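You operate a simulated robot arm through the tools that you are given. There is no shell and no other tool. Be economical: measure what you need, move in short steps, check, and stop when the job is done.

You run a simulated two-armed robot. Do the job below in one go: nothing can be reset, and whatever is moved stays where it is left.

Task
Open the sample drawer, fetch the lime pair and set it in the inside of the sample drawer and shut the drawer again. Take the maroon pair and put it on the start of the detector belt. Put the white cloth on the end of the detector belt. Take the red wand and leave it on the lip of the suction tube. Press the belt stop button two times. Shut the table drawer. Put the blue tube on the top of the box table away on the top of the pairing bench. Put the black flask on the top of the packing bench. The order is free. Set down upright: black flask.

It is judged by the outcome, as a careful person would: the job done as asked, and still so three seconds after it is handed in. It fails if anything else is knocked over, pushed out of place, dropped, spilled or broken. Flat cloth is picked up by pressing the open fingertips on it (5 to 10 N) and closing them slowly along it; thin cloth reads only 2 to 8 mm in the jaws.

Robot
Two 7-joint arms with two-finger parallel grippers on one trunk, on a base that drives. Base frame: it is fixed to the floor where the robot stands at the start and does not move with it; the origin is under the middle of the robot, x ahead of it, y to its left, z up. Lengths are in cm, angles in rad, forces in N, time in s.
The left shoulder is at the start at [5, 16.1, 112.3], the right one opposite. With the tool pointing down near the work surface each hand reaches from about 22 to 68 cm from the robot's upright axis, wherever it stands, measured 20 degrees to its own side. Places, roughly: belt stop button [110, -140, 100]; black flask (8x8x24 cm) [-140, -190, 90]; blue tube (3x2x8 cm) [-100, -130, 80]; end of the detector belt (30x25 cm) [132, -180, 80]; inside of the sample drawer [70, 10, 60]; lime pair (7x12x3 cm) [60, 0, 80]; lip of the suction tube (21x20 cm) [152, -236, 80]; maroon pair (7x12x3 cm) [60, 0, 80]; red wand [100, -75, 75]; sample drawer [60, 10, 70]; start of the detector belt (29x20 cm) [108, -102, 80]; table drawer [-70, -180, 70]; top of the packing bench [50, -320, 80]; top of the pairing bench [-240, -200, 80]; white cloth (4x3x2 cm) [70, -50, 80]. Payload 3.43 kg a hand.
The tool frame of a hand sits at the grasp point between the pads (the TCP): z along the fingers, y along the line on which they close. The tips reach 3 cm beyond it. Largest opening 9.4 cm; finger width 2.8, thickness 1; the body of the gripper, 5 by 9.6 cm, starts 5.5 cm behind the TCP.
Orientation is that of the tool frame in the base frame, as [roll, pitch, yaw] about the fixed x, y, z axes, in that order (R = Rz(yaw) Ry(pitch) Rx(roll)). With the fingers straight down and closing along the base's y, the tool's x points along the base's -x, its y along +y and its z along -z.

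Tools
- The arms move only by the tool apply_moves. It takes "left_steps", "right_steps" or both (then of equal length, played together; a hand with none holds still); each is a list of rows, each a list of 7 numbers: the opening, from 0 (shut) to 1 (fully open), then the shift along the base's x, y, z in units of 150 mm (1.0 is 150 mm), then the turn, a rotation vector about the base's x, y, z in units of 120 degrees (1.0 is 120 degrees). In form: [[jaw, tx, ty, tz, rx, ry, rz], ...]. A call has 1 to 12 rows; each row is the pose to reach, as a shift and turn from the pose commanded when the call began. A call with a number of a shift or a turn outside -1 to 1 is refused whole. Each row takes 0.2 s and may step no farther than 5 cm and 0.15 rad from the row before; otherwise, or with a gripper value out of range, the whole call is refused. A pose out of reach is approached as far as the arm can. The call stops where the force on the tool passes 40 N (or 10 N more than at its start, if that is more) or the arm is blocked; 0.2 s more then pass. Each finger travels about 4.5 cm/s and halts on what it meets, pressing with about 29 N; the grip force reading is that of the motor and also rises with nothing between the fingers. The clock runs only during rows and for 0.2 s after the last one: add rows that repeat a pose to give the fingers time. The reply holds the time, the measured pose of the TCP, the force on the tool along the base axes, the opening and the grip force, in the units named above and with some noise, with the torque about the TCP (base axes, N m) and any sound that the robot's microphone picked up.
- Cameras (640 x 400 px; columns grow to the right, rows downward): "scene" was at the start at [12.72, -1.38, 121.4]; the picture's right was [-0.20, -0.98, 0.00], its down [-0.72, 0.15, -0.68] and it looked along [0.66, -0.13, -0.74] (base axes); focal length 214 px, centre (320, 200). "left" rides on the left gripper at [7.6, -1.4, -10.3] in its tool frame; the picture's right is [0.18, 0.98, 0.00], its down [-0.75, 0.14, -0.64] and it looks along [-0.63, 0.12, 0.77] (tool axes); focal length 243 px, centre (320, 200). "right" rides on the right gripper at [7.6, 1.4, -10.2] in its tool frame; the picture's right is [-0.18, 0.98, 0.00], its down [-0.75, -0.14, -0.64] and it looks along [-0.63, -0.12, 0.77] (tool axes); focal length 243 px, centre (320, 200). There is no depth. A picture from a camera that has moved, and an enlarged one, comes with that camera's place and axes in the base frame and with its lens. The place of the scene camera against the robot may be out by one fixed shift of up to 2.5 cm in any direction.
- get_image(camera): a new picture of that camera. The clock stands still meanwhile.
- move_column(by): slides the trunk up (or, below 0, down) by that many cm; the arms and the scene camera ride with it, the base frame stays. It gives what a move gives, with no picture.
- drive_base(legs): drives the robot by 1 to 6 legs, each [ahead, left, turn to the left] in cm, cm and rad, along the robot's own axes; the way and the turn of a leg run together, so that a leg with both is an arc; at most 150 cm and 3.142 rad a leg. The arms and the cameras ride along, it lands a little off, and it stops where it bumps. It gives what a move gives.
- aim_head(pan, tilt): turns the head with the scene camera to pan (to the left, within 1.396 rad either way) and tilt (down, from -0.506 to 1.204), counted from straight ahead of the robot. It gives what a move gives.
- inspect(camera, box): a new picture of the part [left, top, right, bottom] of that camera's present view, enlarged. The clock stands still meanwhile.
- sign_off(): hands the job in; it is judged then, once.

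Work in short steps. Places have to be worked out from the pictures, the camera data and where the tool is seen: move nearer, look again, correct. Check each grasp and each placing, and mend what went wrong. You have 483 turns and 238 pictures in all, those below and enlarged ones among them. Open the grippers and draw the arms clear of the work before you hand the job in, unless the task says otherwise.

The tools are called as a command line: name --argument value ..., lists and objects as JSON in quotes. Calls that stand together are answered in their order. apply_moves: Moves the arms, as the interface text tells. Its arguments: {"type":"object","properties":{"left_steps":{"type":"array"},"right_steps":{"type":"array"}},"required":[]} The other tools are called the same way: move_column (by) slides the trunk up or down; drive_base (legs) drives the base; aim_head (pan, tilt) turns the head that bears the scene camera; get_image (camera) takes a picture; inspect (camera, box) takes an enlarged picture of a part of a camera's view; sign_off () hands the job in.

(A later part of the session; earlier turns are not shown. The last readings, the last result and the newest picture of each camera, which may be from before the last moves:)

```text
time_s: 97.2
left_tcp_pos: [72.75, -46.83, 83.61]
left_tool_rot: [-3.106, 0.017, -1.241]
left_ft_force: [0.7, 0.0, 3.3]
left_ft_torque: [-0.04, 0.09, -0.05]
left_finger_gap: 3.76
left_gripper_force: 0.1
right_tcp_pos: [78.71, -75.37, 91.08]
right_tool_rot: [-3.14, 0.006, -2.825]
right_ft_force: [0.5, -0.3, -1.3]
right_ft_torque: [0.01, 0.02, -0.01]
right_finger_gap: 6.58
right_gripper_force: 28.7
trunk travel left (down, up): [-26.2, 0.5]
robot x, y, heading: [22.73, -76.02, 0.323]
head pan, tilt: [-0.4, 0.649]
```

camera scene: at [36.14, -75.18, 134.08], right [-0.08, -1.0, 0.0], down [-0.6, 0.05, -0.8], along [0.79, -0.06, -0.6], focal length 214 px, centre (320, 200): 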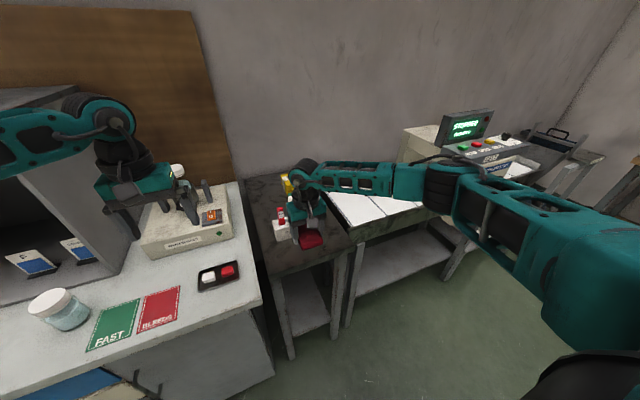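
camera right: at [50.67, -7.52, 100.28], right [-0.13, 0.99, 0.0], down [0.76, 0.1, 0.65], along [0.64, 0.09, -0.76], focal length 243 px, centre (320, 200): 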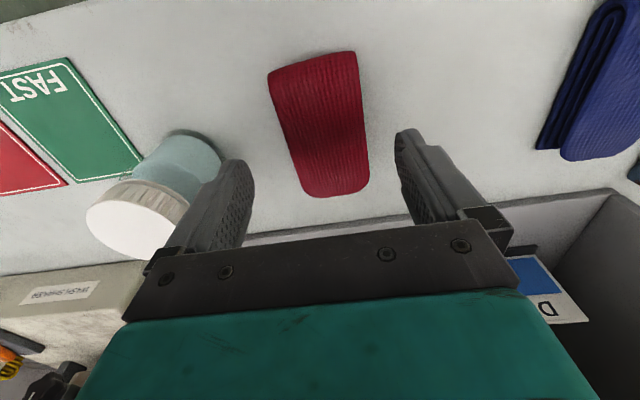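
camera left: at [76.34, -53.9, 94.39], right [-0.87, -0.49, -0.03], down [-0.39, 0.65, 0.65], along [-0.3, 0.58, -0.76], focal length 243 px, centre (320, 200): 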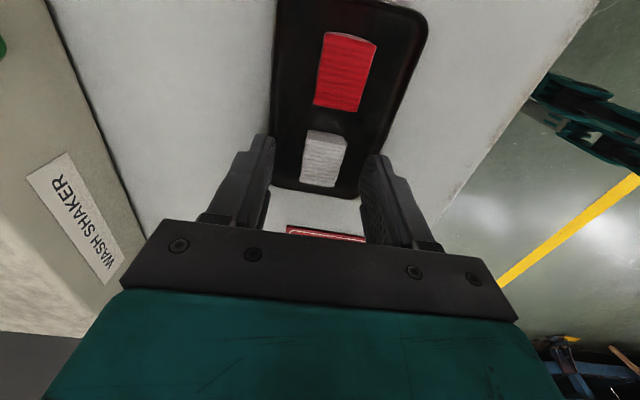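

At the tray floor with only light contact (3 N). I close slowly.

apply_moves --left_steps '[[0.3, 0, 0, 0, 0, 0, 0], [0.25, 0, 0, 0, 0, 0, 0], [0.15, 0, 0, 0, 0, 0, 0], [0.05, 0, 0, 0, 0, 0, 0], [0, 0, 0, 0, 0, 0, 0], [0, 0, 0, 0, 0, 0, 0]]'

apply_moves --left_steps '[[0, 0, 0, 0.15, 0, 0, 0], [0, 0, 0, 0.4, 0, 0, 0], [0, 0, 0, 0.6, 0, 0, 0]]'

get_image --camera "left"

```text
time_s: 98.6
left_tcp_pos: [72.6, -46.94, 83.57]
left_tool_rot: [-3.105, 0.018, -1.24]
left_ft_force: [-1.8, -1.9, 3.2]
left_ft_torque: [-0.07, 0.05, 0.0]
left_finger_gap: 2.09
left_gripper_force: 28.7
right_tcp_pos: [78.83, -75.34, 90.97]
right_tool_rot: [-3.141, 0.007, -2.824]
right_ft_force: [-0.5, 0.3, 0.5]
right_ft_torque: [0.03, 0.02, 0.0]
right_finger_gap: 6.56
right_gripper_force: 28.9
trunk travel left (down, up): [-26.2, 0.5]
robot x, y, heading: [22.31, -76.29, 0.32]
head pan, tilt: [-0.4, 0.649]
```

```text
time_s: 99.4
left_tcp_pos: [72.74, -46.9, 92.53]
left_tool_rot: [-3.107, 0.018, -1.24]
left_ft_force: [0.2, -0.2, -0.5]
left_ft_torque: [-0.02, -0.01, 0.0]
left_finger_gap: 2.11
left_gripper_force: 28.9
right_tcp_pos: [78.81, -75.22, 90.99]
right_tool_rot: [3.14, 0.008, -2.823]
right_ft_force: [1.2, 0.3, -0.1]
right_ft_torque: [-0.02, 0.0, 0.02]
right_finger_gap: 6.56
right_gripper_force: 28.8
trunk travel left (down, up): [-26.2, 0.5]
robot x, y, heading: [22.74, -75.9, 0.321]
head pan, tilt: [-0.4, 0.649]
```

```text
189 pictures are left
camera left: at [76.3, -53.74, 102.61], right [-0.87, -0.49, -0.04], down [-0.39, 0.65, 0.65], along [-0.29, 0.58, -0.76], focal length 243 px, centre (320, 200)
```

left: 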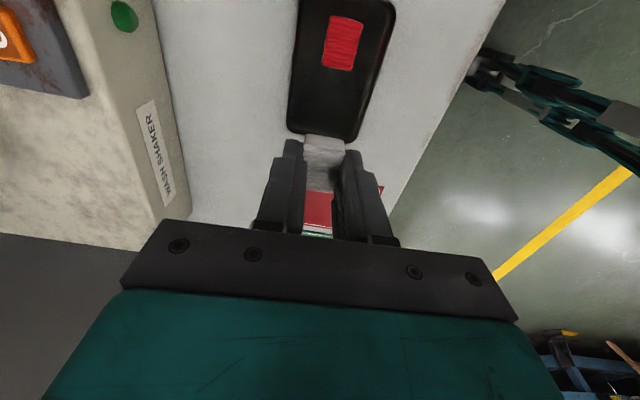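

White cloth is held. I raise the left hand, back off, and drive right toward the belt start.

apply_moves --left_steps '[[0, 0, 0, 0.3, 0, 0, 0], [0, 0, 0, 0.6, 0, 0, 0], [0, -0.1, 0, 0.8, 0, 0, 0]]'

drive_base --legs '[[-15, 0, 0], [0, -36, 0]]'

get_image --camera "scene"

get_image --camera "right"

```text
time_s: 100.2
left_tcp_pos: [71.14, -46.81, 104.64]
left_tool_rot: [-3.108, 0.017, -1.241]
left_ft_force: [0.0, -0.1, -1.2]
left_ft_torque: [-0.01, -0.02, 0.03]
left_finger_gap: 2.1
left_gripper_force: 28.8
right_tcp_pos: [78.83, -75.21, 91.08]
right_tool_rot: [3.141, 0.008, -2.824]
right_ft_force: [0.2, 0.2, -0.3]
right_ft_torque: [0.0, 0.0, -0.05]
right_finger_gap: 6.55
right_gripper_force: 30.0
trunk travel left (down, up): [-26.2, 0.5]
robot x, y, heading: [22.55, -75.74, 0.317]
head pan, tilt: [-0.4, 0.649]
```

```text
time_s: 104.9
left_tcp_pos: [67.94, -85.1, 104.58]
left_tool_rot: [-3.106, 0.018, -1.241]
left_ft_force: [0.0, 0.3, -0.5]
left_ft_torque: [0.0, 0.02, 0.0]
left_finger_gap: 2.11
left_gripper_force: 28.9
right_tcp_pos: [75.61, -113.48, 91.1]
right_tool_rot: [-3.14, 0.006, -2.826]
right_ft_force: [-0.8, -0.9, -0.3]
right_ft_torque: [-0.02, 0.01, 0.0]
right_finger_gap: 6.58
right_gripper_force: 29.4
trunk travel left (down, up): [-26.2, 0.5]
robot x, y, heading: [19.41, -114.13, 0.32]
head pan, tilt: [-0.4, 0.649]
```

```text
188 pictures are left
camera scene: at [32.83, -113.36, 134.08], right [-0.08, -1.0, 0.0], down [-0.6, 0.05, -0.8], along [0.79, -0.06, -0.6], focal length 214 px, centre (320, 200)
```

scene: 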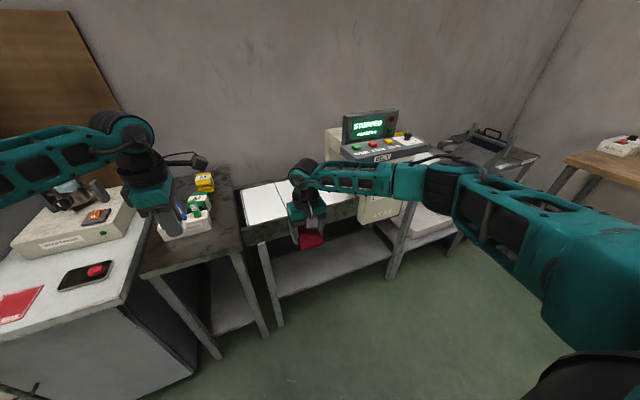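

```text
187 pictures are left
camera right: at [67.76, -114.55, 101.31], right [-0.13, 0.99, 0.0], down [0.76, 0.1, 0.65], along [0.64, 0.09, -0.76], focal length 243 px, centre (320, 200)
```

right: 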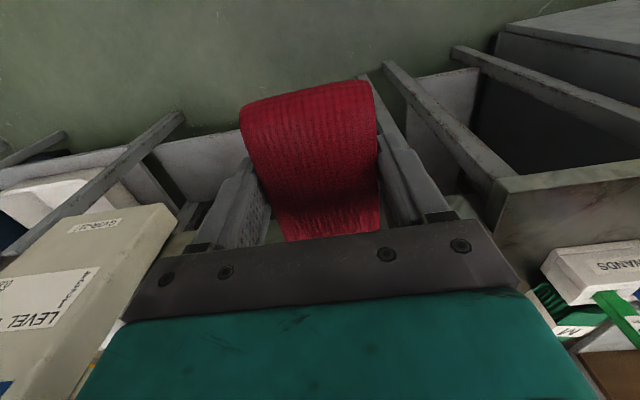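

Right hand is aligned with the belt start (s≈131). I'll approach gradually and watch the right elbow relative to the detector; first ahead 12 cm and look right.

drive_base --legs '[[12, 4, 0]]'

aim_head --pan -0.75 --tilt 0.6

get_image --camera "scene"

```text
time_s: 106.2
left_tcp_pos: [78.32, -77.36, 104.58]
left_tool_rot: [-3.109, 0.018, -1.245]
left_ft_force: [0.5, 0.0, 0.4]
left_ft_torque: [-0.02, 0.02, 0.01]
left_finger_gap: 2.13
left_gripper_force: 29.3
right_tcp_pos: [85.89, -105.92, 91.04]
right_tool_rot: [-3.141, 0.006, -2.824]
right_ft_force: [-0.5, -1.2, -0.9]
right_ft_torque: [-0.04, 0.04, 0.0]
right_finger_gap: 6.59
right_gripper_force: 29.2
trunk travel left (down, up): [-26.2, 0.5]
robot x, y, heading: [29.9, -106.61, 0.316]
head pan, tilt: [-0.4, 0.649]
```

```text
time_s: 107.0
left_tcp_pos: [78.25, -77.49, 104.63]
left_tool_rot: [-3.104, 0.017, -1.241]
left_ft_force: [0.6, -0.3, 0.3]
left_ft_torque: [-0.04, 0.02, -0.01]
left_finger_gap: 2.12
left_gripper_force: 28.6
right_tcp_pos: [85.85, -105.86, 91.12]
right_tool_rot: [-3.141, 0.006, -2.825]
right_ft_force: [0.6, -0.3, -1.2]
right_ft_torque: [0.0, 0.04, -0.02]
right_finger_gap: 6.57
right_gripper_force: 29.1
trunk travel left (down, up): [-26.2, 0.5]
robot x, y, heading: [29.65, -106.34, 0.315]
head pan, tilt: [-0.75, 0.6]
```

```text
186 pictures are left
camera scene: at [42.46, -108.75, 134.51], right [-0.42, -0.91, 0.0], down [-0.51, 0.24, -0.82], along [0.75, -0.35, -0.57], focal length 214 px, centre (320, 200)
```

scene: 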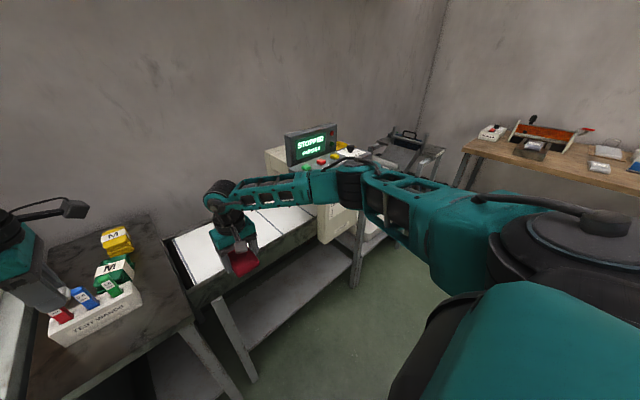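

The elbow looks well in front of the detector (detector front n≈62, s≈167). I drive another 18 cm ahead.

drive_base --legs '[[18, 0, 0]]'

get_image --camera "right"

get_image --camera "scene"

```text
time_s: 108.5
left_tcp_pos: [95.73, -71.67, 104.5]
left_tool_rot: [-3.108, 0.017, -1.244]
left_ft_force: [-0.4, 0.1, 0.2]
left_ft_torque: [0.0, 0.0, -0.04]
left_finger_gap: 2.13
left_gripper_force: 29.0
right_tcp_pos: [103.3, -100.15, 91.03]
right_tool_rot: [3.141, 0.006, -2.824]
right_ft_force: [-0.1, -1.0, 0.0]
right_ft_torque: [-0.03, 0.01, -0.03]
right_finger_gap: 6.56
right_gripper_force: 29.3
trunk travel left (down, up): [-26.2, 0.5]
robot x, y, heading: [46.96, -101.02, 0.317]
head pan, tilt: [-0.75, 0.6]
```

```text
185 pictures are left
camera right: at [95.51, -101.26, 101.27], right [-0.13, 0.99, 0.0], down [0.76, 0.1, 0.65], along [0.64, 0.08, -0.76], focal length 243 px, centre (320, 200)
```

right: 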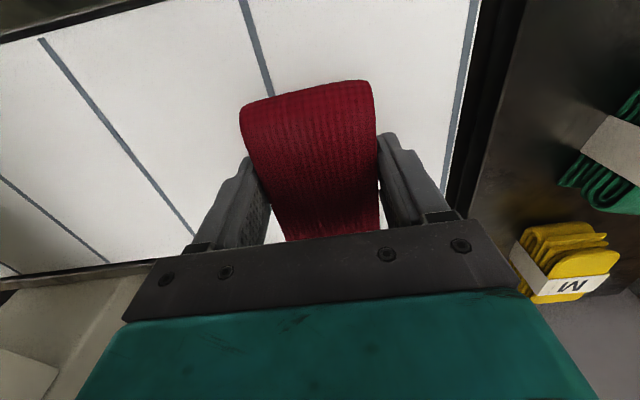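

```text
184 pictures are left
camera scene: at [59.98, -102.99, 134.5], right [-0.42, -0.91, 0.0], down [-0.51, 0.24, -0.82], along [0.75, -0.35, -0.57], focal length 214 px, centre (320, 200)
```

scene: 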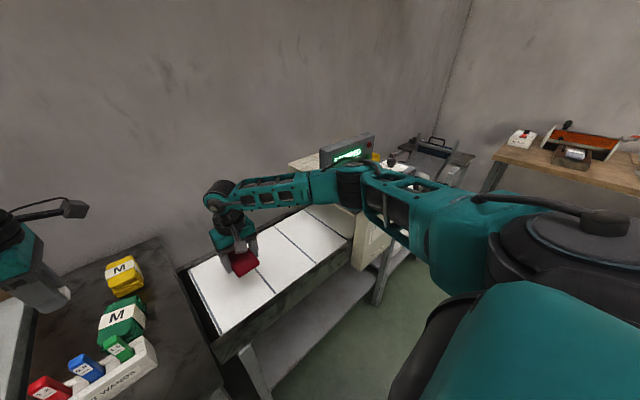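

The maroon is over the belt start strip. I shift ~3 cm deeper and lower toward the belt.

apply_moves --right_steps '[[0.3, 0.12, -0.03, -0.05, 0, 0, 0], [0.3, 0.24, -0.06, -0.15, 0, 0, 0], [0.3, 0.24, -0.06, -0.3, 0, 0, 0], [0.3, 0.24, -0.06, -0.4, 0, 0, 0]]'

```text
time_s: 109.5
left_tcp_pos: [95.71, -71.67, 104.52]
left_tool_rot: [-3.107, 0.017, -1.244]
left_ft_force: [-0.4, 1.0, 0.2]
left_ft_torque: [-0.01, 0.0, 0.0]
left_finger_gap: 2.13
left_gripper_force: 28.8
right_tcp_pos: [106.75, -101.01, 85.06]
right_tool_rot: [3.141, 0.007, -2.827]
right_ft_force: [0.8, -0.2, -1.1]
right_ft_torque: [-0.01, -0.02, -0.01]
right_finger_gap: 6.54
right_gripper_force: 28.8
trunk travel left (down, up): [-26.2, 0.5]
robot x, y, heading: [47.17, -100.59, 0.317]
head pan, tilt: [-0.75, 0.6]
```

I continue down in small steps until contact.

apply_moves --right_steps '[[0.3, 0, 0, -0.04, 0, 0, 0], [0.3, 0, 0, -0.08, 0, 0, 0], [0.3, 0, 0, -0.12, 0, 0, 0], [0.3, 0, 0, -0.16, 0, 0, 0], [0.3, 0, 0, -0.2, 0, 0, 0], [0.3, 0, 0, -0.24, 0, 0, 0]]'

```text
time_s: 110.8
left_tcp_pos: [95.48, -71.9, 104.8]
left_tool_rot: [-3.103, 0.015, -1.243]
left_ft_force: [-0.1, -0.9, -0.5]
left_ft_torque: [-0.02, 0.01, 0.03]
left_finger_gap: 2.12
left_gripper_force: 29.3
right_tcp_pos: [106.97, -101.07, 83.09]
right_tool_rot: [3.14, 0.009, -2.831]
right_ft_force: [-13.7, -4.0, 20.9]
right_ft_torque: [-1.02, 0.5, -0.41]
right_finger_gap: 6.56
right_gripper_force: 28.9
trunk travel left (down, up): [-26.2, 0.5]
robot x, y, heading: [47.17, -100.8, 0.319]
head pan, tilt: [-0.75, 0.6]
stopped in row 6 (right hand): the force on the tool passed its limit at 47 N (the readings are from after the stop); the commanded pose is now the measured one
```

Contact at z≈83 (belt surface ~80). I ease up slightly, open, and rise.

apply_moves --right_steps '[[0.3, 0, 0, 0.02, 0, 0, 0], [0.6, 0, 0, 0.02, 0, 0, 0], [0.95, 0, 0, 0.02, 0, 0, 0], [0.95, 0, 0, 0.02, 0, 0, 0], [0.95, 0, 0, 0.02, 0, 0, 0], [0.95, 0, 0, 0.2, 0, 0, 0], [0.95, 0, 0, 0.45, 0, 0, 0], [0.95, 0, 0, 0.7, 0, 0, 0], [0.95, 0, 0, 0.9, 0, 0, 0]]'

get_image --camera "right"

```text
time_s: 112.8
left_tcp_pos: [95.6, -71.8, 104.54]
left_tool_rot: [-3.106, 0.017, -1.241]
left_ft_force: [-0.1, 0.4, -0.1]
left_ft_torque: [-0.01, -0.03, -0.02]
left_finger_gap: 2.13
left_gripper_force: 28.7
right_tcp_pos: [106.86, -101.17, 96.22]
right_tool_rot: [3.138, 0.01, -2.827]
right_ft_force: [0.3, -0.1, -0.4]
right_ft_torque: [-0.01, 0.02, 0.05]
right_finger_gap: 8.93
right_gripper_force: 0.1
trunk travel left (down, up): [-26.2, 0.5]
robot x, y, heading: [47.15, -100.62, 0.315]
head pan, tilt: [-0.75, 0.6]
```

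```text
183 pictures are left
camera right: at [99.16, -102.12, 106.39], right [-0.13, 0.99, 0.0], down [0.76, 0.1, 0.65], along [0.64, 0.09, -0.76], focal length 243 px, centre (320, 200)
```

right: 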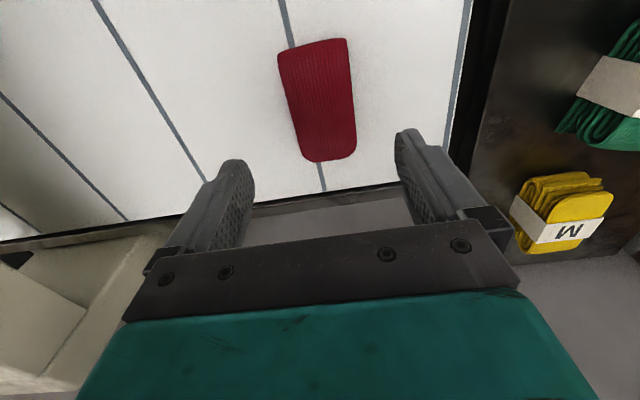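

Maroon lies well on the belt start. The left camera hangs near the wand rack, so I look at it and at the display.

get_image --camera "left"

inspect --camera "scene" --box '[0, 250, 240, 400]'

inspect --camera "scene" --box '[280, 120, 480, 245]'

```text
182 pictures are left
camera left: at [99.16, -78.7, 114.64], right [-0.87, -0.49, -0.04], down [-0.39, 0.65, 0.65], along [-0.29, 0.58, -0.76], focal length 243 px, centre (320, 200)
```

left: 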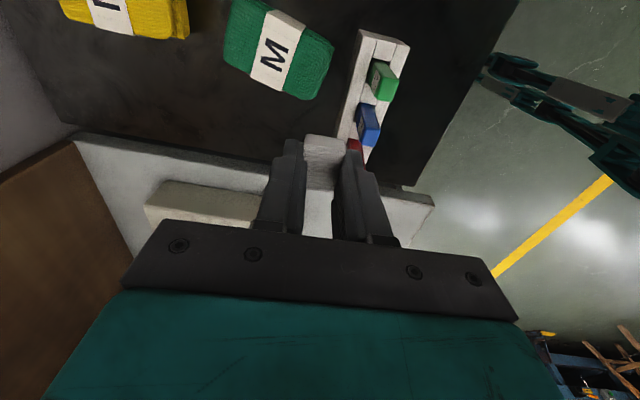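

```text
2.67 times, centred on (120, 325) of scene
camera zoom: at [59.86, -103.03, 134.51], right [-0.42, -0.91, 0.0], down [-0.51, 0.24, -0.83], along [0.75, -0.35, -0.56], focal length 572 px, centre (853, -133)
```

zoom: 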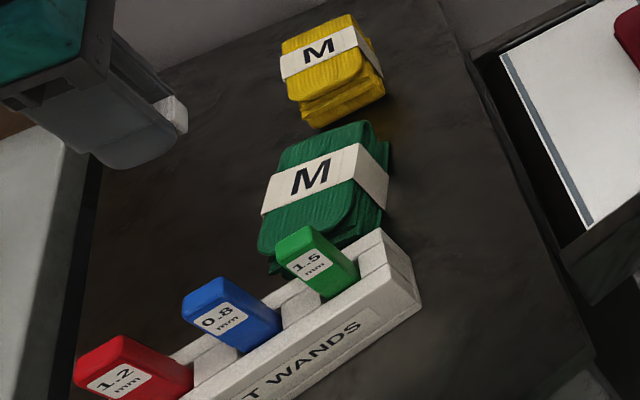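

```text
3.20 times, centred on (380, 182) of scene
camera zoom: at [59.86, -103.03, 134.51], right [-0.42, -0.91, 0.0], down [-0.51, 0.24, -0.83], along [0.75, -0.35, -0.56], focal length 686 px, centre (128, 256)
```

zoom: 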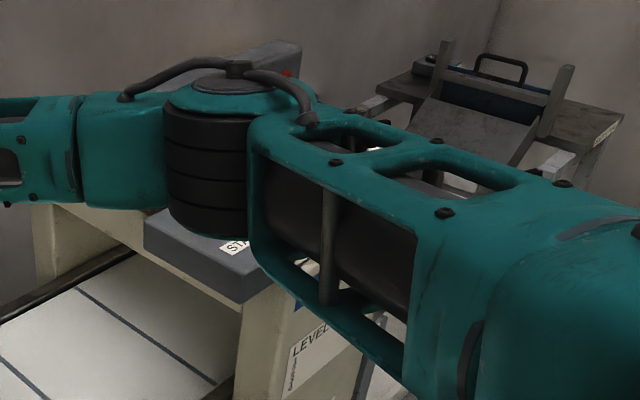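

The wands stand upright in the rack; red top is at about (89.2, -67.7, 87). I'll fetch the red one with the right hand: back up first and retract the left arm.

drive_base --legs '[[-22, 0, 0]]'

apply_moves --left_steps '[[0, -0.2, -0.07, 0, 0, 0, 0], [0, -0.4, -0.13, 0, 0, 0, 0], [0, -0.6, -0.2, 0.05, 0, 0, 0], [0, -0.8, -0.26, 0.1, 0, 0, 0]]'

```text
time_s: 114.5
left_tcp_pos: [74.46, -78.64, 104.68]
left_tool_rot: [-3.107, 0.019, -1.244]
left_ft_force: [0.4, 0.8, 0.4]
left_ft_torque: [-0.01, 0.02, -0.01]
left_finger_gap: 2.09
left_gripper_force: 29.2
right_tcp_pos: [85.74, -107.86, 95.97]
right_tool_rot: [-3.141, 0.011, -2.826]
right_ft_force: [0.4, 0.6, 0.6]
right_ft_torque: [0.02, -0.01, -0.01]
right_finger_gap: 8.93
right_gripper_force: 0.0
trunk travel left (down, up): [-26.2, 0.5]
robot x, y, heading: [25.8, -107.59, 0.319]
head pan, tilt: [-0.75, 0.6]
```

```text
time_s: 115.5
left_tcp_pos: [62.34, -82.63, 105.79]
left_tool_rot: [-3.107, 0.018, -1.243]
left_ft_force: [0.2, 0.5, 0.5]
left_ft_torque: [0.02, 0.03, 0.03]
left_finger_gap: 2.12
left_gripper_force: 29.2
right_tcp_pos: [85.8, -108.03, 96.01]
right_tool_rot: [3.14, 0.008, -2.828]
right_ft_force: [-0.4, -0.3, -0.3]
right_ft_torque: [0.01, -0.05, -0.01]
right_finger_gap: 8.95
right_gripper_force: 0.1
trunk travel left (down, up): [-26.2, 0.5]
robot x, y, heading: [26.0, -107.83, 0.32]
head pan, tilt: [-0.75, 0.6]
```

I drive left 37 cm and ahead 9 cm, so the right hand comes close to the rack.

drive_base --legs '[[0, 37, 0], [9, 0, 0]]'

get_image --camera "right"

```text
time_s: 120.0
left_tcp_pos: [59.53, -44.72, 105.84]
left_tool_rot: [-3.109, 0.016, -1.254]
left_ft_force: [-0.2, 0.1, -0.1]
left_ft_torque: [-0.02, 0.02, 0.01]
left_finger_gap: 2.11
left_gripper_force: 28.7
right_tcp_pos: [82.83, -70.22, 95.95]
right_tool_rot: [3.139, 0.01, -2.835]
right_ft_force: [-0.7, 0.3, -1.2]
right_ft_torque: [-0.02, 0.03, -0.02]
right_finger_gap: 8.94
right_gripper_force: 0.1
trunk travel left (down, up): [-26.2, 0.5]
robot x, y, heading: [22.89, -69.5, 0.307]
head pan, tilt: [-0.75, 0.6]
```

```text
179 pictures are left
camera right: at [74.99, -71.23, 106.28], right [-0.12, 0.99, 0.0], down [0.76, 0.09, 0.65], along [0.64, 0.08, -0.76], focal length 243 px, centre (320, 200)
```

right: 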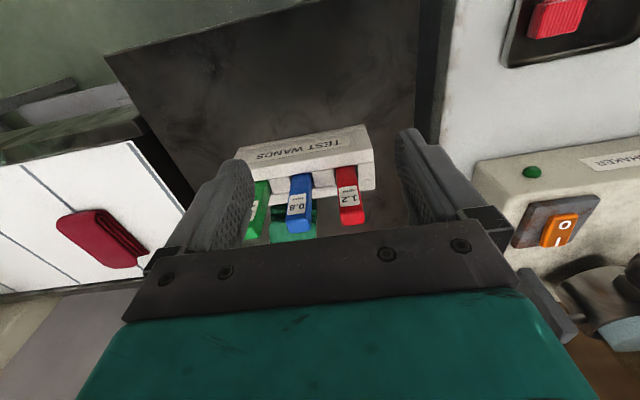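

I zoom in on the rack to see the red wand's shape.

inspect --camera "right" --box '[220, 110, 400, 245]'

aim_head --pan -0.2 --tilt 0.6

get_image --camera "scene"

```text
2.96 times, centred on (310, 178) of right
camera zoom: at [74.99, -71.23, 106.28], right [-0.12, 0.99, 0.0], down [0.76, 0.09, 0.65], along [0.64, 0.08, -0.76], focal length 719 px, centre (350, 267)
```

zoom: 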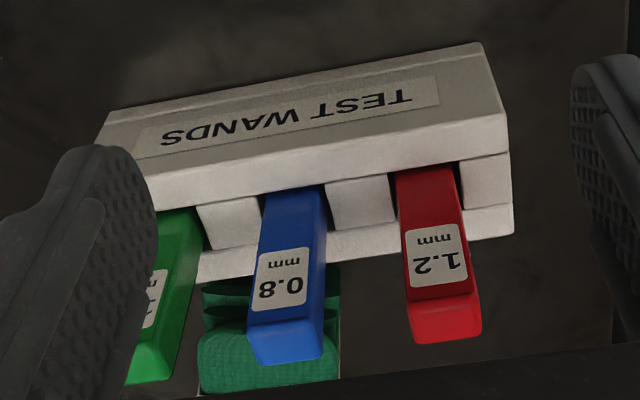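

```text
time_s: 121.0
left_tcp_pos: [59.61, -44.72, 105.88]
left_tool_rot: [-3.106, 0.018, -1.255]
left_ft_force: [1.1, -0.1, -0.7]
left_ft_torque: [-0.01, -0.03, 0.02]
left_finger_gap: 2.08
left_gripper_force: 29.2
right_tcp_pos: [82.88, -70.26, 96.11]
right_tool_rot: [3.14, 0.009, -2.836]
right_ft_force: [0.4, 0.1, -0.1]
right_ft_torque: [-0.04, 0.04, 0.02]
right_finger_gap: 8.94
right_gripper_force: 0.0
trunk travel left (down, up): [-26.2, 0.5]
robot x, y, heading: [22.93, -69.46, 0.306]
head pan, tilt: [-0.201, 0.6]
```

```text
177 pictures are left
camera scene: at [36.41, -67.09, 134.51], right [0.11, -0.99, 0.0], down [-0.56, -0.06, -0.83], along [0.82, 0.09, -0.56], focal length 214 px, centre (320, 200)
```

scene: 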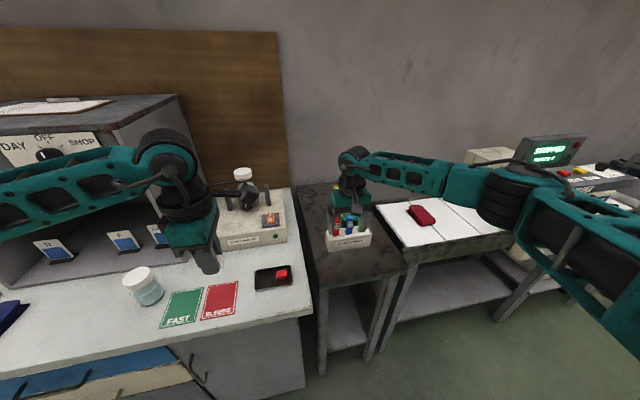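

The red wand stands at about (92, -65.6), top near z 87.5, spacing 6 cm to the blue. I move above it with a narrower opening.

apply_moves --right_steps '[[0.7, 0.2, 0.1, 0, 0, 0, 0], [0.5, 0.4, 0.2, 0, 0, 0, 0], [0.45, 0.58, 0.29, 0, 0, 0, 0], [0.45, 0.58, 0.29, 0, 0, 0, 0]]'

get_image --camera "right"

```text
time_s: 122.0
left_tcp_pos: [59.47, -44.67, 105.86]
left_tool_rot: [-3.106, 0.016, -1.253]
left_ft_force: [-0.5, 0.3, -0.4]
left_ft_torque: [-0.03, -0.02, 0.05]
left_finger_gap: 2.1
left_gripper_force: 29.2
right_tcp_pos: [89.48, -66.68, 96.16]
right_tool_rot: [3.139, 0.01, -2.836]
right_ft_force: [-0.7, -0.6, -0.4]
right_ft_torque: [0.0, 0.0, 0.01]
right_finger_gap: 4.22
right_gripper_force: 0.1
right hand out of reach, approached as far as the arm can: row 3, 4
trunk travel left (down, up): [-26.2, 0.5]
robot x, y, heading: [22.71, -69.26, 0.31]
head pan, tilt: [-0.201, 0.6]
```

```text
176 pictures are left
camera right: at [81.63, -67.76, 106.37], right [-0.12, 0.99, 0.0], down [0.76, 0.09, 0.65], along [0.64, 0.08, -0.76], focal length 243 px, centre (320, 200)
```

right: 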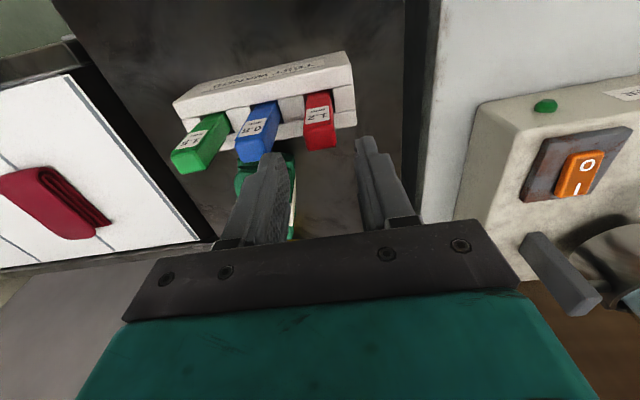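

Triangulating gives the red wand top at (88.5, -66.9, 92), rack top ~87.5. I center and lower to grip its exposed part.

apply_moves --right_steps '[[0.45, -0.07, -0.02, 0, 0, 0, 0], [0.45, -0.07, -0.02, -0.1, 0, 0, 0], [0.45, -0.07, -0.02, -0.2, 0, 0, 0], [0.45, -0.07, -0.02, -0.2, 0, 0, 0]]'

get_image --camera "right"

```text
time_s: 123.0
left_tcp_pos: [59.61, -44.75, 105.81]
left_tool_rot: [-3.105, 0.018, -1.252]
left_ft_force: [0.2, -0.3, 0.2]
left_ft_torque: [0.02, -0.02, -0.02]
left_finger_gap: 2.09
left_gripper_force: 28.9
right_tcp_pos: [88.42, -67.16, 93.05]
right_tool_rot: [-3.141, 0.009, -2.837]
right_ft_force: [-0.3, 0.3, 0.0]
right_ft_torque: [-0.01, 0.0, 0.02]
right_finger_gap: 4.21
right_gripper_force: 0.0
trunk travel left (down, up): [-26.2, 0.5]
robot x, y, heading: [23.14, -69.57, 0.304]
head pan, tilt: [-0.201, 0.6]
```

```text
175 pictures are left
camera right: at [80.64, -68.14, 103.33], right [-0.12, 0.99, 0.0], down [0.76, 0.09, 0.65], along [0.64, 0.08, -0.76], focal length 243 px, centre (320, 200)
```

right: 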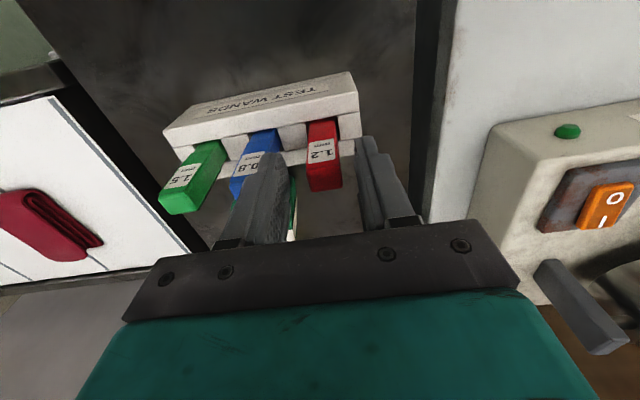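

Red is centred between the fingers. I lower 2 cm and close gently.

apply_moves --right_steps '[[0.45, 0, 0.015, -0.07, 0, 0, 0], [0.45, 0, 0.015, -0.13, 0, 0, 0], [0.45, 0, 0.015, -0.13, 0, 0, 0], [0.25, 0, 0.015, -0.13, 0, 0, 0], [0.1, 0, 0.015, -0.13, 0, 0, 0], [0.1, 0, 0.015, -0.13, 0, 0, 0]]'

get_image --camera "right"

```text
time_s: 124.4
left_tcp_pos: [59.68, -44.77, 105.78]
left_tool_rot: [-3.107, 0.018, -1.254]
left_ft_force: [-0.8, 0.4, 0.4]
left_ft_torque: [0.01, 0.01, -0.01]
left_finger_gap: 2.12
left_gripper_force: 28.5
right_tcp_pos: [88.38, -66.79, 91.16]
right_tool_rot: [3.14, 0.006, -2.836]
right_ft_force: [-0.2, -0.5, 0.1]
right_ft_torque: [-0.04, 0.02, 0.0]
right_finger_gap: 1.93
right_gripper_force: 28.7
trunk travel left (down, up): [-26.2, 0.5]
robot x, y, heading: [22.98, -69.13, 0.309]
head pan, tilt: [-0.201, 0.6]
```

```text
174 pictures are left
camera right: at [80.64, -67.81, 101.39], right [-0.12, 0.99, 0.0], down [0.76, 0.09, 0.65], along [0.64, 0.08, -0.76], focal length 243 px, centre (320, 200)
```

right: 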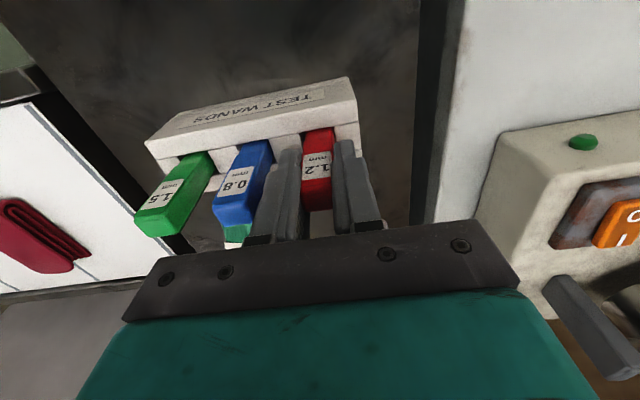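

Gripped at 1.9 cm. I lift it straight up.

apply_moves --right_steps '[[0.1, 0, 0, 0.1, 0, 0, 0], [0.1, 0, 0, 0.25, 0, 0, 0], [0.1, 0, 0, 0.4, 0, 0, 0], [0.1, 0, 0, 0.4, 0, 0, 0]]'

get_image --camera "right"

get_image --camera "scene"

```text
time_s: 125.4
left_tcp_pos: [59.56, -44.71, 105.92]
left_tool_rot: [-3.106, 0.018, -1.253]
left_ft_force: [-0.3, 0.5, -0.1]
left_ft_torque: [-0.02, 0.0, -0.01]
left_finger_gap: 2.12
left_gripper_force: 28.7
right_tcp_pos: [88.42, -66.83, 97.24]
right_tool_rot: [3.14, 0.008, -2.836]
right_ft_force: [0.3, -1.1, 0.3]
right_ft_torque: [0.02, -0.01, 0.03]
right_finger_gap: 1.9
right_gripper_force: 29.0
trunk travel left (down, up): [-26.2, 0.5]
robot x, y, heading: [22.63, -69.18, 0.313]
head pan, tilt: [-0.201, 0.6]
```

```text
173 pictures are left
camera right: at [80.61, -67.79, 107.47], right [-0.12, 0.99, 0.0], down [0.76, 0.09, 0.65], along [0.64, 0.08, -0.76], focal length 243 px, centre (320, 200)
```

right: 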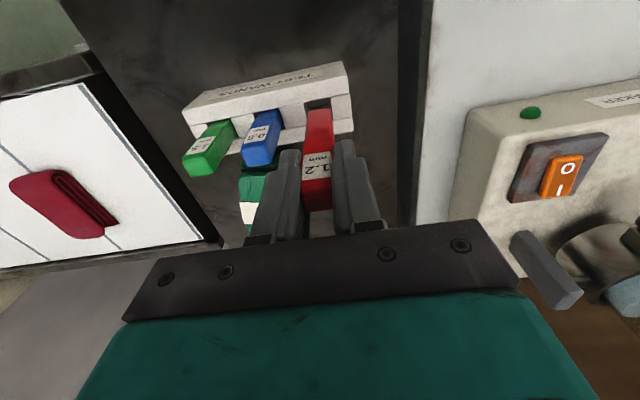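

```text
172 pictures are left
camera scene: at [36.43, -67.07, 134.51], right [0.11, -0.99, 0.0], down [-0.56, -0.06, -0.82], along [0.82, 0.09, -0.57], focal length 214 px, centre (320, 200)
```

scene: 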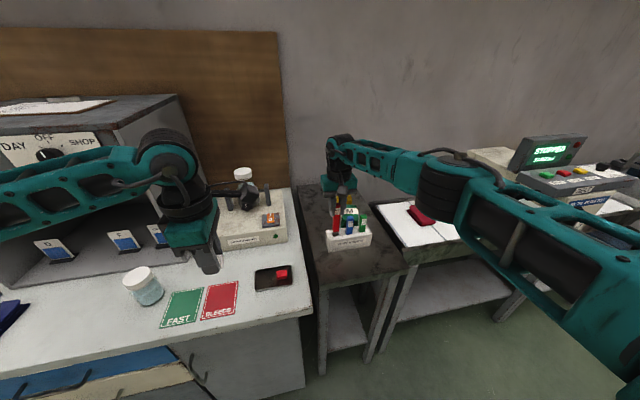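

The wand slides up out of its slot. I lift further.

apply_moves --right_steps '[[0.1, 0, 0, 0.15, 0, 0, 0], [0.1, 0, 0, 0.3, 0, 0, 0], [0.1, 0, 0, 0.5, 0, 0, 0], [0.1, 0, 0, 0.7, 0, 0, 0], [0.1, 0, 0, 0.7, 0, 0, 0]]'

inspect --camera "scene" --box '[270, 120, 430, 270]'

```text
time_s: 126.6
left_tcp_pos: [59.59, -44.58, 105.88]
left_tool_rot: [-3.106, 0.016, -1.253]
left_ft_force: [-0.2, 0.2, -0.6]
left_ft_torque: [-0.01, 0.01, 0.01]
left_finger_gap: 2.09
left_gripper_force: 29.0
right_tcp_pos: [88.61, -66.78, 107.82]
right_tool_rot: [3.14, 0.009, -2.838]
right_ft_force: [0.3, -0.2, -0.8]
right_ft_torque: [0.03, -0.02, -0.02]
right_finger_gap: 1.88
right_gripper_force: 29.0
trunk travel left (down, up): [-26.2, 0.5]
robot x, y, heading: [22.9, -69.21, 0.309]
head pan, tilt: [-0.201, 0.6]
```

```text
2.67 times, centred on (350, 195) of scene
camera zoom: at [36.43, -67.08, 134.51], right [0.11, -0.99, 0.0], down [-0.56, -0.06, -0.82], along [0.82, 0.09, -0.57], focal length 572 px, centre (240, 213)
```

zoom: 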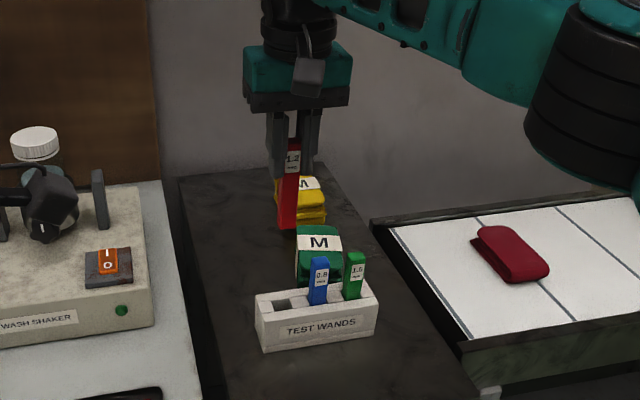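

Wand is free (about 10 cm long). I back off 18 cm and drive right along the line in two legs past the detector.

drive_base --legs '[[-18, 0, 0], [0, -60, 0]]'

aim_head --pan -0.5 --tilt 0.55

get_image --camera "scene"

```text
time_s: 133.4
left_tcp_pos: [60.23, -108.18, 105.85]
left_tool_rot: [-3.106, 0.016, -1.27]
left_ft_force: [0.3, 0.1, -0.4]
left_ft_torque: [-0.01, -0.01, -0.02]
left_finger_gap: 2.12
left_gripper_force: 28.4
right_tcp_pos: [88.8, -130.93, 107.74]
right_tool_rot: [3.139, 0.009, -2.853]
right_ft_force: [-0.8, -1.2, -0.9]
right_ft_torque: [-0.03, -0.01, -0.01]
right_finger_gap: 1.92
right_gripper_force: 29.4
trunk travel left (down, up): [-26.2, 0.5]
robot x, y, heading: [23.0, -131.95, 0.29]
head pan, tilt: [-0.201, 0.6]
```

```text
time_s: 134.2
left_tcp_pos: [60.25, -108.2, 105.85]
left_tool_rot: [-3.106, 0.018, -1.271]
left_ft_force: [-0.1, 0.7, 0.8]
left_ft_torque: [0.0, 0.0, -0.03]
left_finger_gap: 2.11
left_gripper_force: 29.4
right_tcp_pos: [88.85, -130.82, 107.75]
right_tool_rot: [3.139, 0.01, -2.856]
right_ft_force: [0.4, -0.1, 0.0]
right_ft_torque: [0.02, -0.02, -0.02]
right_finger_gap: 1.92
right_gripper_force: 29.4
trunk travel left (down, up): [-26.2, 0.5]
robot x, y, heading: [22.94, -132.06, 0.298]
head pan, tilt: [-0.499, 0.55]
```

```text
170 pictures are left
camera scene: at [36.69, -132.77, 134.96], right [-0.21, -0.98, 0.0], down [-0.51, 0.11, -0.85], along [0.83, -0.18, -0.52], focal length 214 px, centre (320, 200)
```

scene: 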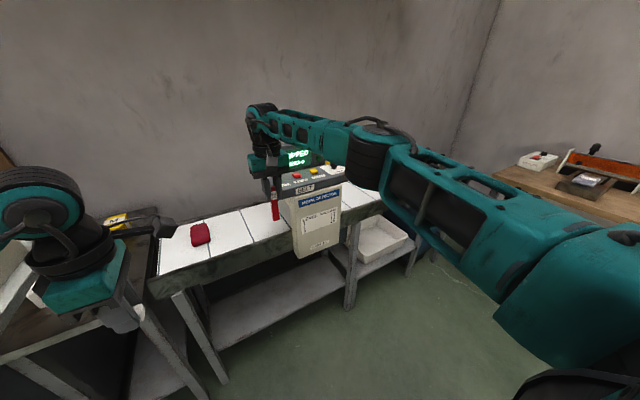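

Clear of the detector by ~15 cm. I continue right 78 cm, correcting the heading.

drive_base --legs '[[0, -40, 0.02], [-2, -38, 0]]'

aim_head --pan -0.2 --tilt 0.6

get_image --camera "scene"

```text
time_s: 141.8
left_tcp_pos: [81.75, -182.9, 105.84]
left_tool_rot: [-3.107, 0.016, -1.246]
left_ft_force: [-0.2, -0.3, -0.7]
left_ft_torque: [-0.01, -0.01, 0.01]
left_finger_gap: 2.11
left_gripper_force: 29.4
right_tcp_pos: [110.88, -204.84, 107.65]
right_tool_rot: [3.14, 0.009, -2.83]
right_ft_force: [-0.5, 0.4, 0.0]
right_ft_torque: [0.02, 0.0, -0.04]
right_finger_gap: 1.91
right_gripper_force: 28.5
trunk travel left (down, up): [-26.2, 0.5]
robot x, y, heading: [44.98, -207.88, 0.308]
head pan, tilt: [-0.499, 0.55]
```

```text
time_s: 142.6
left_tcp_pos: [81.72, -182.9, 105.81]
left_tool_rot: [-3.106, 0.017, -1.247]
left_ft_force: [0.1, -0.1, -0.3]
left_ft_torque: [0.02, 0.0, 0.02]
left_finger_gap: 2.12
left_gripper_force: 29.3
right_tcp_pos: [110.95, -204.85, 107.72]
right_tool_rot: [3.14, 0.009, -2.832]
right_ft_force: [1.0, 0.8, -1.0]
right_ft_torque: [0.01, 0.03, 0.01]
right_finger_gap: 1.93
right_gripper_force: 28.8
trunk travel left (down, up): [-26.2, 0.5]
robot x, y, heading: [44.73, -207.65, 0.317]
head pan, tilt: [-0.201, 0.6]
```

```text
169 pictures are left
camera scene: at [58.74, -205.4, 134.51], right [0.11, -0.99, 0.0], down [-0.56, -0.06, -0.83], along [0.82, 0.09, -0.56], focal length 214 px, centre (320, 200)
```

scene: 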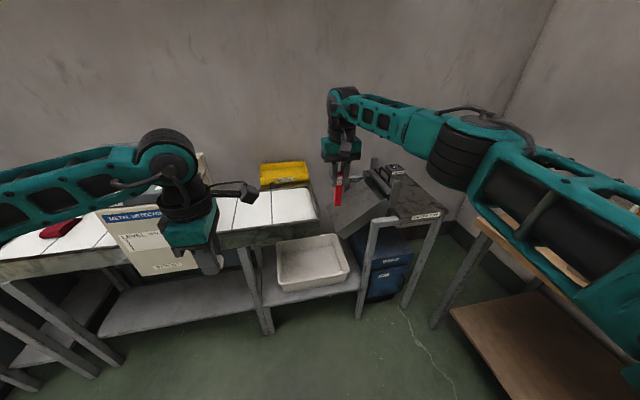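

I see the belt end and the suction table beyond; I zoom in on both.

inspect --camera "scene" --box '[220, 130, 460, 280]'

get_image --camera "right"

```text
2.67 times, centred on (340, 205) of scene
camera zoom: at [58.74, -205.4, 134.51], right [0.11, -0.99, 0.0], down [-0.56, -0.06, -0.83], along [0.82, 0.09, -0.56], focal length 572 px, centre (267, 187)
```

zoom: 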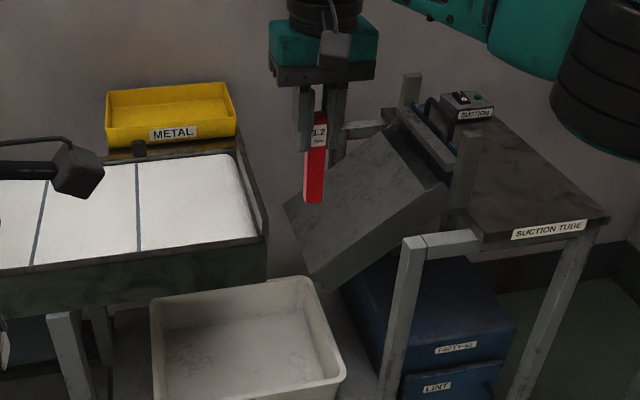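

```text
167 pictures are left
camera right: at [103.03, -205.89, 118.01], right [-0.13, 0.99, 0.0], down [0.76, 0.09, 0.65], along [0.64, 0.08, -0.76], focal length 243 px, centre (320, 200)
```

right: 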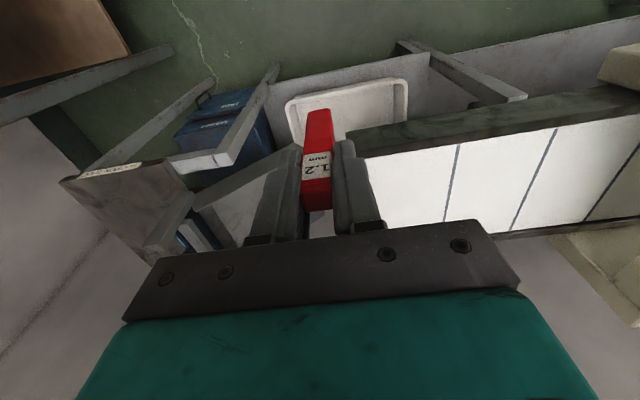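

The suction lip is the flat table top behind its label (n≈71, s≈271). Before approaching the belt end with the left hand, I retract and raise the right hand holding the wand to clear the chute.

apply_moves --right_steps '[[0.1, -0.2, -0.065, 0.1, 0, 0, 0], [0.1, -0.4, -0.13, 0.2, 0, 0, 0], [0.1, -0.6, -0.2, 0.35, 0, 0, 0], [0.1, -0.8, -0.26, 0.5, 0, 0, 0], [0.1, -1.0, -0.33, 0.6, 0, 0, 0], [0.1, -1.0, -0.33, 0.6, 0, 0, 0]]'

```text
time_s: 144.0
left_tcp_pos: [81.72, -182.88, 105.92]
left_tool_rot: [-3.11, 0.018, -1.246]
left_ft_force: [0.7, -0.4, 0.1]
left_ft_torque: [-0.03, 0.0, 0.02]
left_finger_gap: 2.12
left_gripper_force: 28.9
right_tcp_pos: [95.71, -209.72, 116.86]
right_tool_rot: [3.139, 0.007, -2.831]
right_ft_force: [-0.7, -0.2, -0.7]
right_ft_torque: [-0.03, 0.0, -0.03]
right_finger_gap: 1.9
right_gripper_force: 29.1
trunk travel left (down, up): [-26.2, 0.5]
robot x, y, heading: [45.21, -207.69, 0.316]
head pan, tilt: [-0.201, 0.6]
```

Now I drive ahead 32 and right 6 cm, then look at the belt end.

drive_base --legs '[[0, -6, 0], [30, 0, 0]]'

get_image --camera "scene"

get_image --camera "left"

```text
time_s: 146.9
left_tcp_pos: [112.31, -179.45, 105.77]
left_tool_rot: [-3.108, 0.017, -1.249]
left_ft_force: [0.0, 0.2, -0.3]
left_ft_torque: [-0.01, 0.02, 0.0]
left_finger_gap: 2.1
left_gripper_force: 29.0
right_tcp_pos: [126.26, -206.4, 116.72]
right_tool_rot: [3.14, 0.009, -2.833]
right_ft_force: [-0.5, 0.2, -0.4]
right_ft_torque: [0.0, 0.01, 0.02]
right_finger_gap: 1.91
right_gripper_force: 29.2
trunk travel left (down, up): [-26.2, 0.5]
robot x, y, heading: [75.74, -204.51, 0.312]
head pan, tilt: [-0.201, 0.6]
```

```text
166 pictures are left
camera scene: at [89.24, -201.91, 134.5], right [0.11, -0.99, 0.0], down [-0.56, -0.06, -0.82], along [0.82, 0.09, -0.57], focal length 214 px, centre (320, 200)
```

scene: 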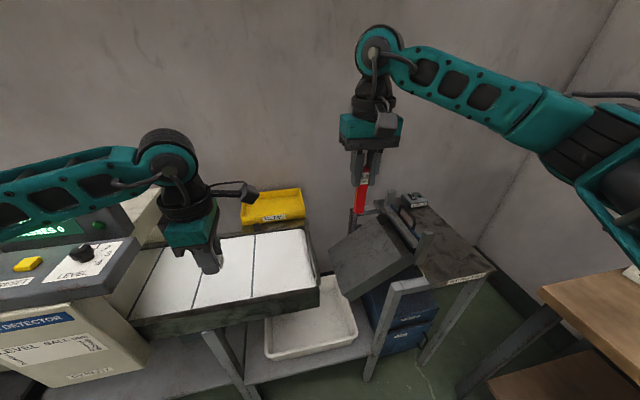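

```text
165 pictures are left
camera left: at [115.75, -186.45, 115.9], right [-0.87, -0.48, -0.04], down [-0.39, 0.65, 0.65], along [-0.29, 0.58, -0.76], focal length 243 px, centre (320, 200)
```

left: 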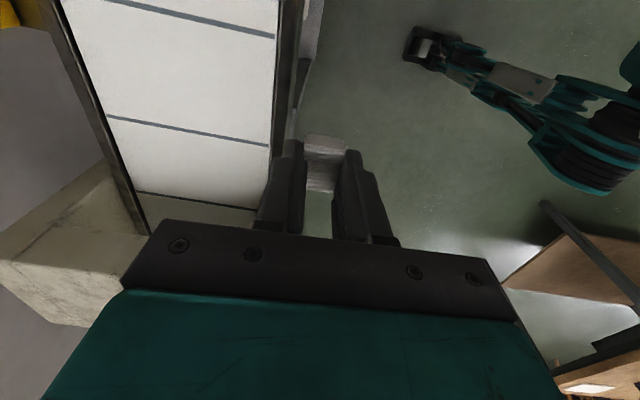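

The left hand must go ~17 cm deeper. I shift the robot 7 cm right to stay clear of the detector console, then extend the left arm.

drive_base --legs '[[0, -7, 0]]'

apply_moves --left_steps '[[0, 0.2, 0.066, 0, 0, 0, 0], [0, 0.4, 0.13, 0, 0, 0, 0], [0, 0.6, 0.2, 0, 0, 0, 0], [0, 0.8, 0.26, 0, 0, 0, 0], [0, 1.0, 0.33, 0, 0, 0, 0], [0, 1.0, 0.33, 0, 0, 0, 0]]'

get_image --camera "scene"

get_image --camera "left"

```text
time_s: 148.2
left_tcp_pos: [114.45, -186.32, 105.88]
left_tool_rot: [-3.106, 0.017, -1.248]
left_ft_force: [-0.7, 0.3, -0.1]
left_ft_torque: [-0.03, 0.03, 0.02]
left_finger_gap: 2.13
left_gripper_force: 29.0
right_tcp_pos: [128.44, -213.16, 116.97]
right_tool_rot: [3.14, 0.009, -2.834]
right_ft_force: [-0.6, 0.2, -0.7]
right_ft_torque: [0.0, -0.04, 0.01]
right_finger_gap: 1.91
right_gripper_force: 28.3
trunk travel left (down, up): [-26.2, 0.5]
robot x, y, heading: [78.02, -211.07, 0.313]
head pan, tilt: [-0.201, 0.6]
```

```text
time_s: 149.6
left_tcp_pos: [129.6, -181.25, 105.88]
left_tool_rot: [-3.108, 0.017, -1.25]
left_ft_force: [-0.6, 0.7, -0.7]
left_ft_torque: [0.01, 0.01, -0.01]
left_finger_gap: 2.1
left_gripper_force: 29.2
right_tcp_pos: [128.49, -213.17, 116.9]
right_tool_rot: [3.141, 0.01, -2.832]
right_ft_force: [0.0, 0.3, 0.5]
right_ft_torque: [0.04, -0.02, -0.03]
right_finger_gap: 1.91
right_gripper_force: 29.3
trunk travel left (down, up): [-26.2, 0.5]
robot x, y, heading: [77.92, -210.96, 0.318]
head pan, tilt: [-0.201, 0.6]
```

```text
164 pictures are left
camera scene: at [91.35, -208.69, 134.51], right [0.11, -0.99, 0.0], down [-0.56, -0.06, -0.83], along [0.82, 0.09, -0.56], focal length 214 px, centre (320, 200)
```

scene: 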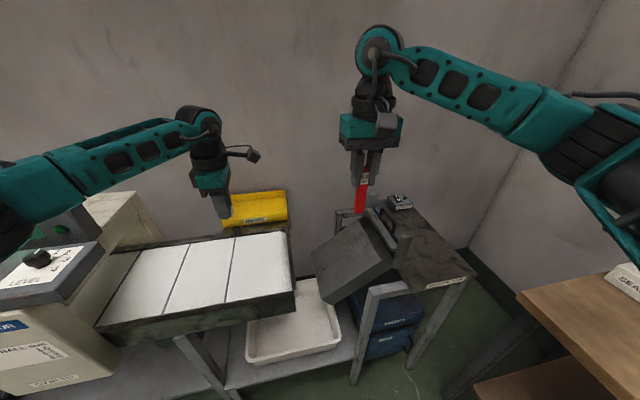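

```text
163 pictures are left
camera left: at [132.98, -188.2, 115.98], right [-0.87, -0.48, -0.04], down [-0.39, 0.65, 0.65], along [-0.29, 0.58, -0.76], focal length 243 px, centre (320, 200)
```

left: 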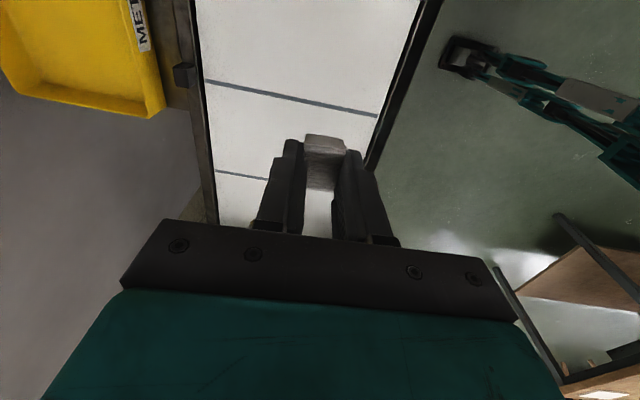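

Hand is over the belt end. To keep the left elbow off the console while lowering I move the robot another 5 cm right, then lower in stages.

drive_base --legs '[[0, -5, 0]]'

apply_moves --left_steps '[[0, 0, 0, -0.2, 0, 0, 0], [0, 0, 0, -0.4, 0, 0, 0], [0, 0, 0, -0.6, 0, 0, 0], [0, 0, 0, -0.8, 0, 0, 0]]'

get_image --camera "scene"

```text
time_s: 150.7
left_tcp_pos: [131.05, -186.09, 105.76]
left_tool_rot: [-3.108, 0.017, -1.249]
left_ft_force: [0.1, -0.1, -0.8]
left_ft_torque: [0.05, 0.03, -0.01]
left_finger_gap: 2.14
left_gripper_force: 28.9
right_tcp_pos: [129.98, -217.99, 117.03]
right_tool_rot: [3.14, 0.007, -2.833]
right_ft_force: [-0.5, -0.3, -0.5]
right_ft_torque: [0.05, 0.01, 0.01]
right_finger_gap: 1.92
right_gripper_force: 29.3
trunk travel left (down, up): [-26.2, 0.5]
robot x, y, heading: [79.57, -216.09, 0.313]
head pan, tilt: [-0.201, 0.6]
```

```text
time_s: 151.7
left_tcp_pos: [131.02, -186.13, 93.83]
left_tool_rot: [-3.108, 0.017, -1.247]
left_ft_force: [0.0, 0.2, -0.6]
left_ft_torque: [0.01, 0.0, 0.02]
left_finger_gap: 2.12
left_gripper_force: 28.8
right_tcp_pos: [129.98, -217.97, 116.8]
right_tool_rot: [3.14, 0.008, -2.832]
right_ft_force: [0.5, 0.7, -0.4]
right_ft_torque: [-0.01, -0.02, 0.0]
right_finger_gap: 1.91
right_gripper_force: 29.7
trunk travel left (down, up): [-26.2, 0.5]
robot x, y, heading: [79.07, -215.94, 0.313]
head pan, tilt: [-0.201, 0.6]
```

```text
162 pictures are left
camera scene: at [92.95, -213.52, 134.51], right [0.11, -0.99, 0.0], down [-0.56, -0.06, -0.82], along [0.82, 0.09, -0.57], focal length 214 px, centre (320, 200)
```

scene: 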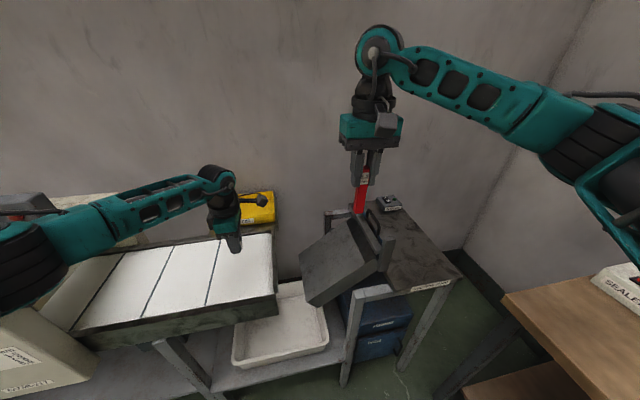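

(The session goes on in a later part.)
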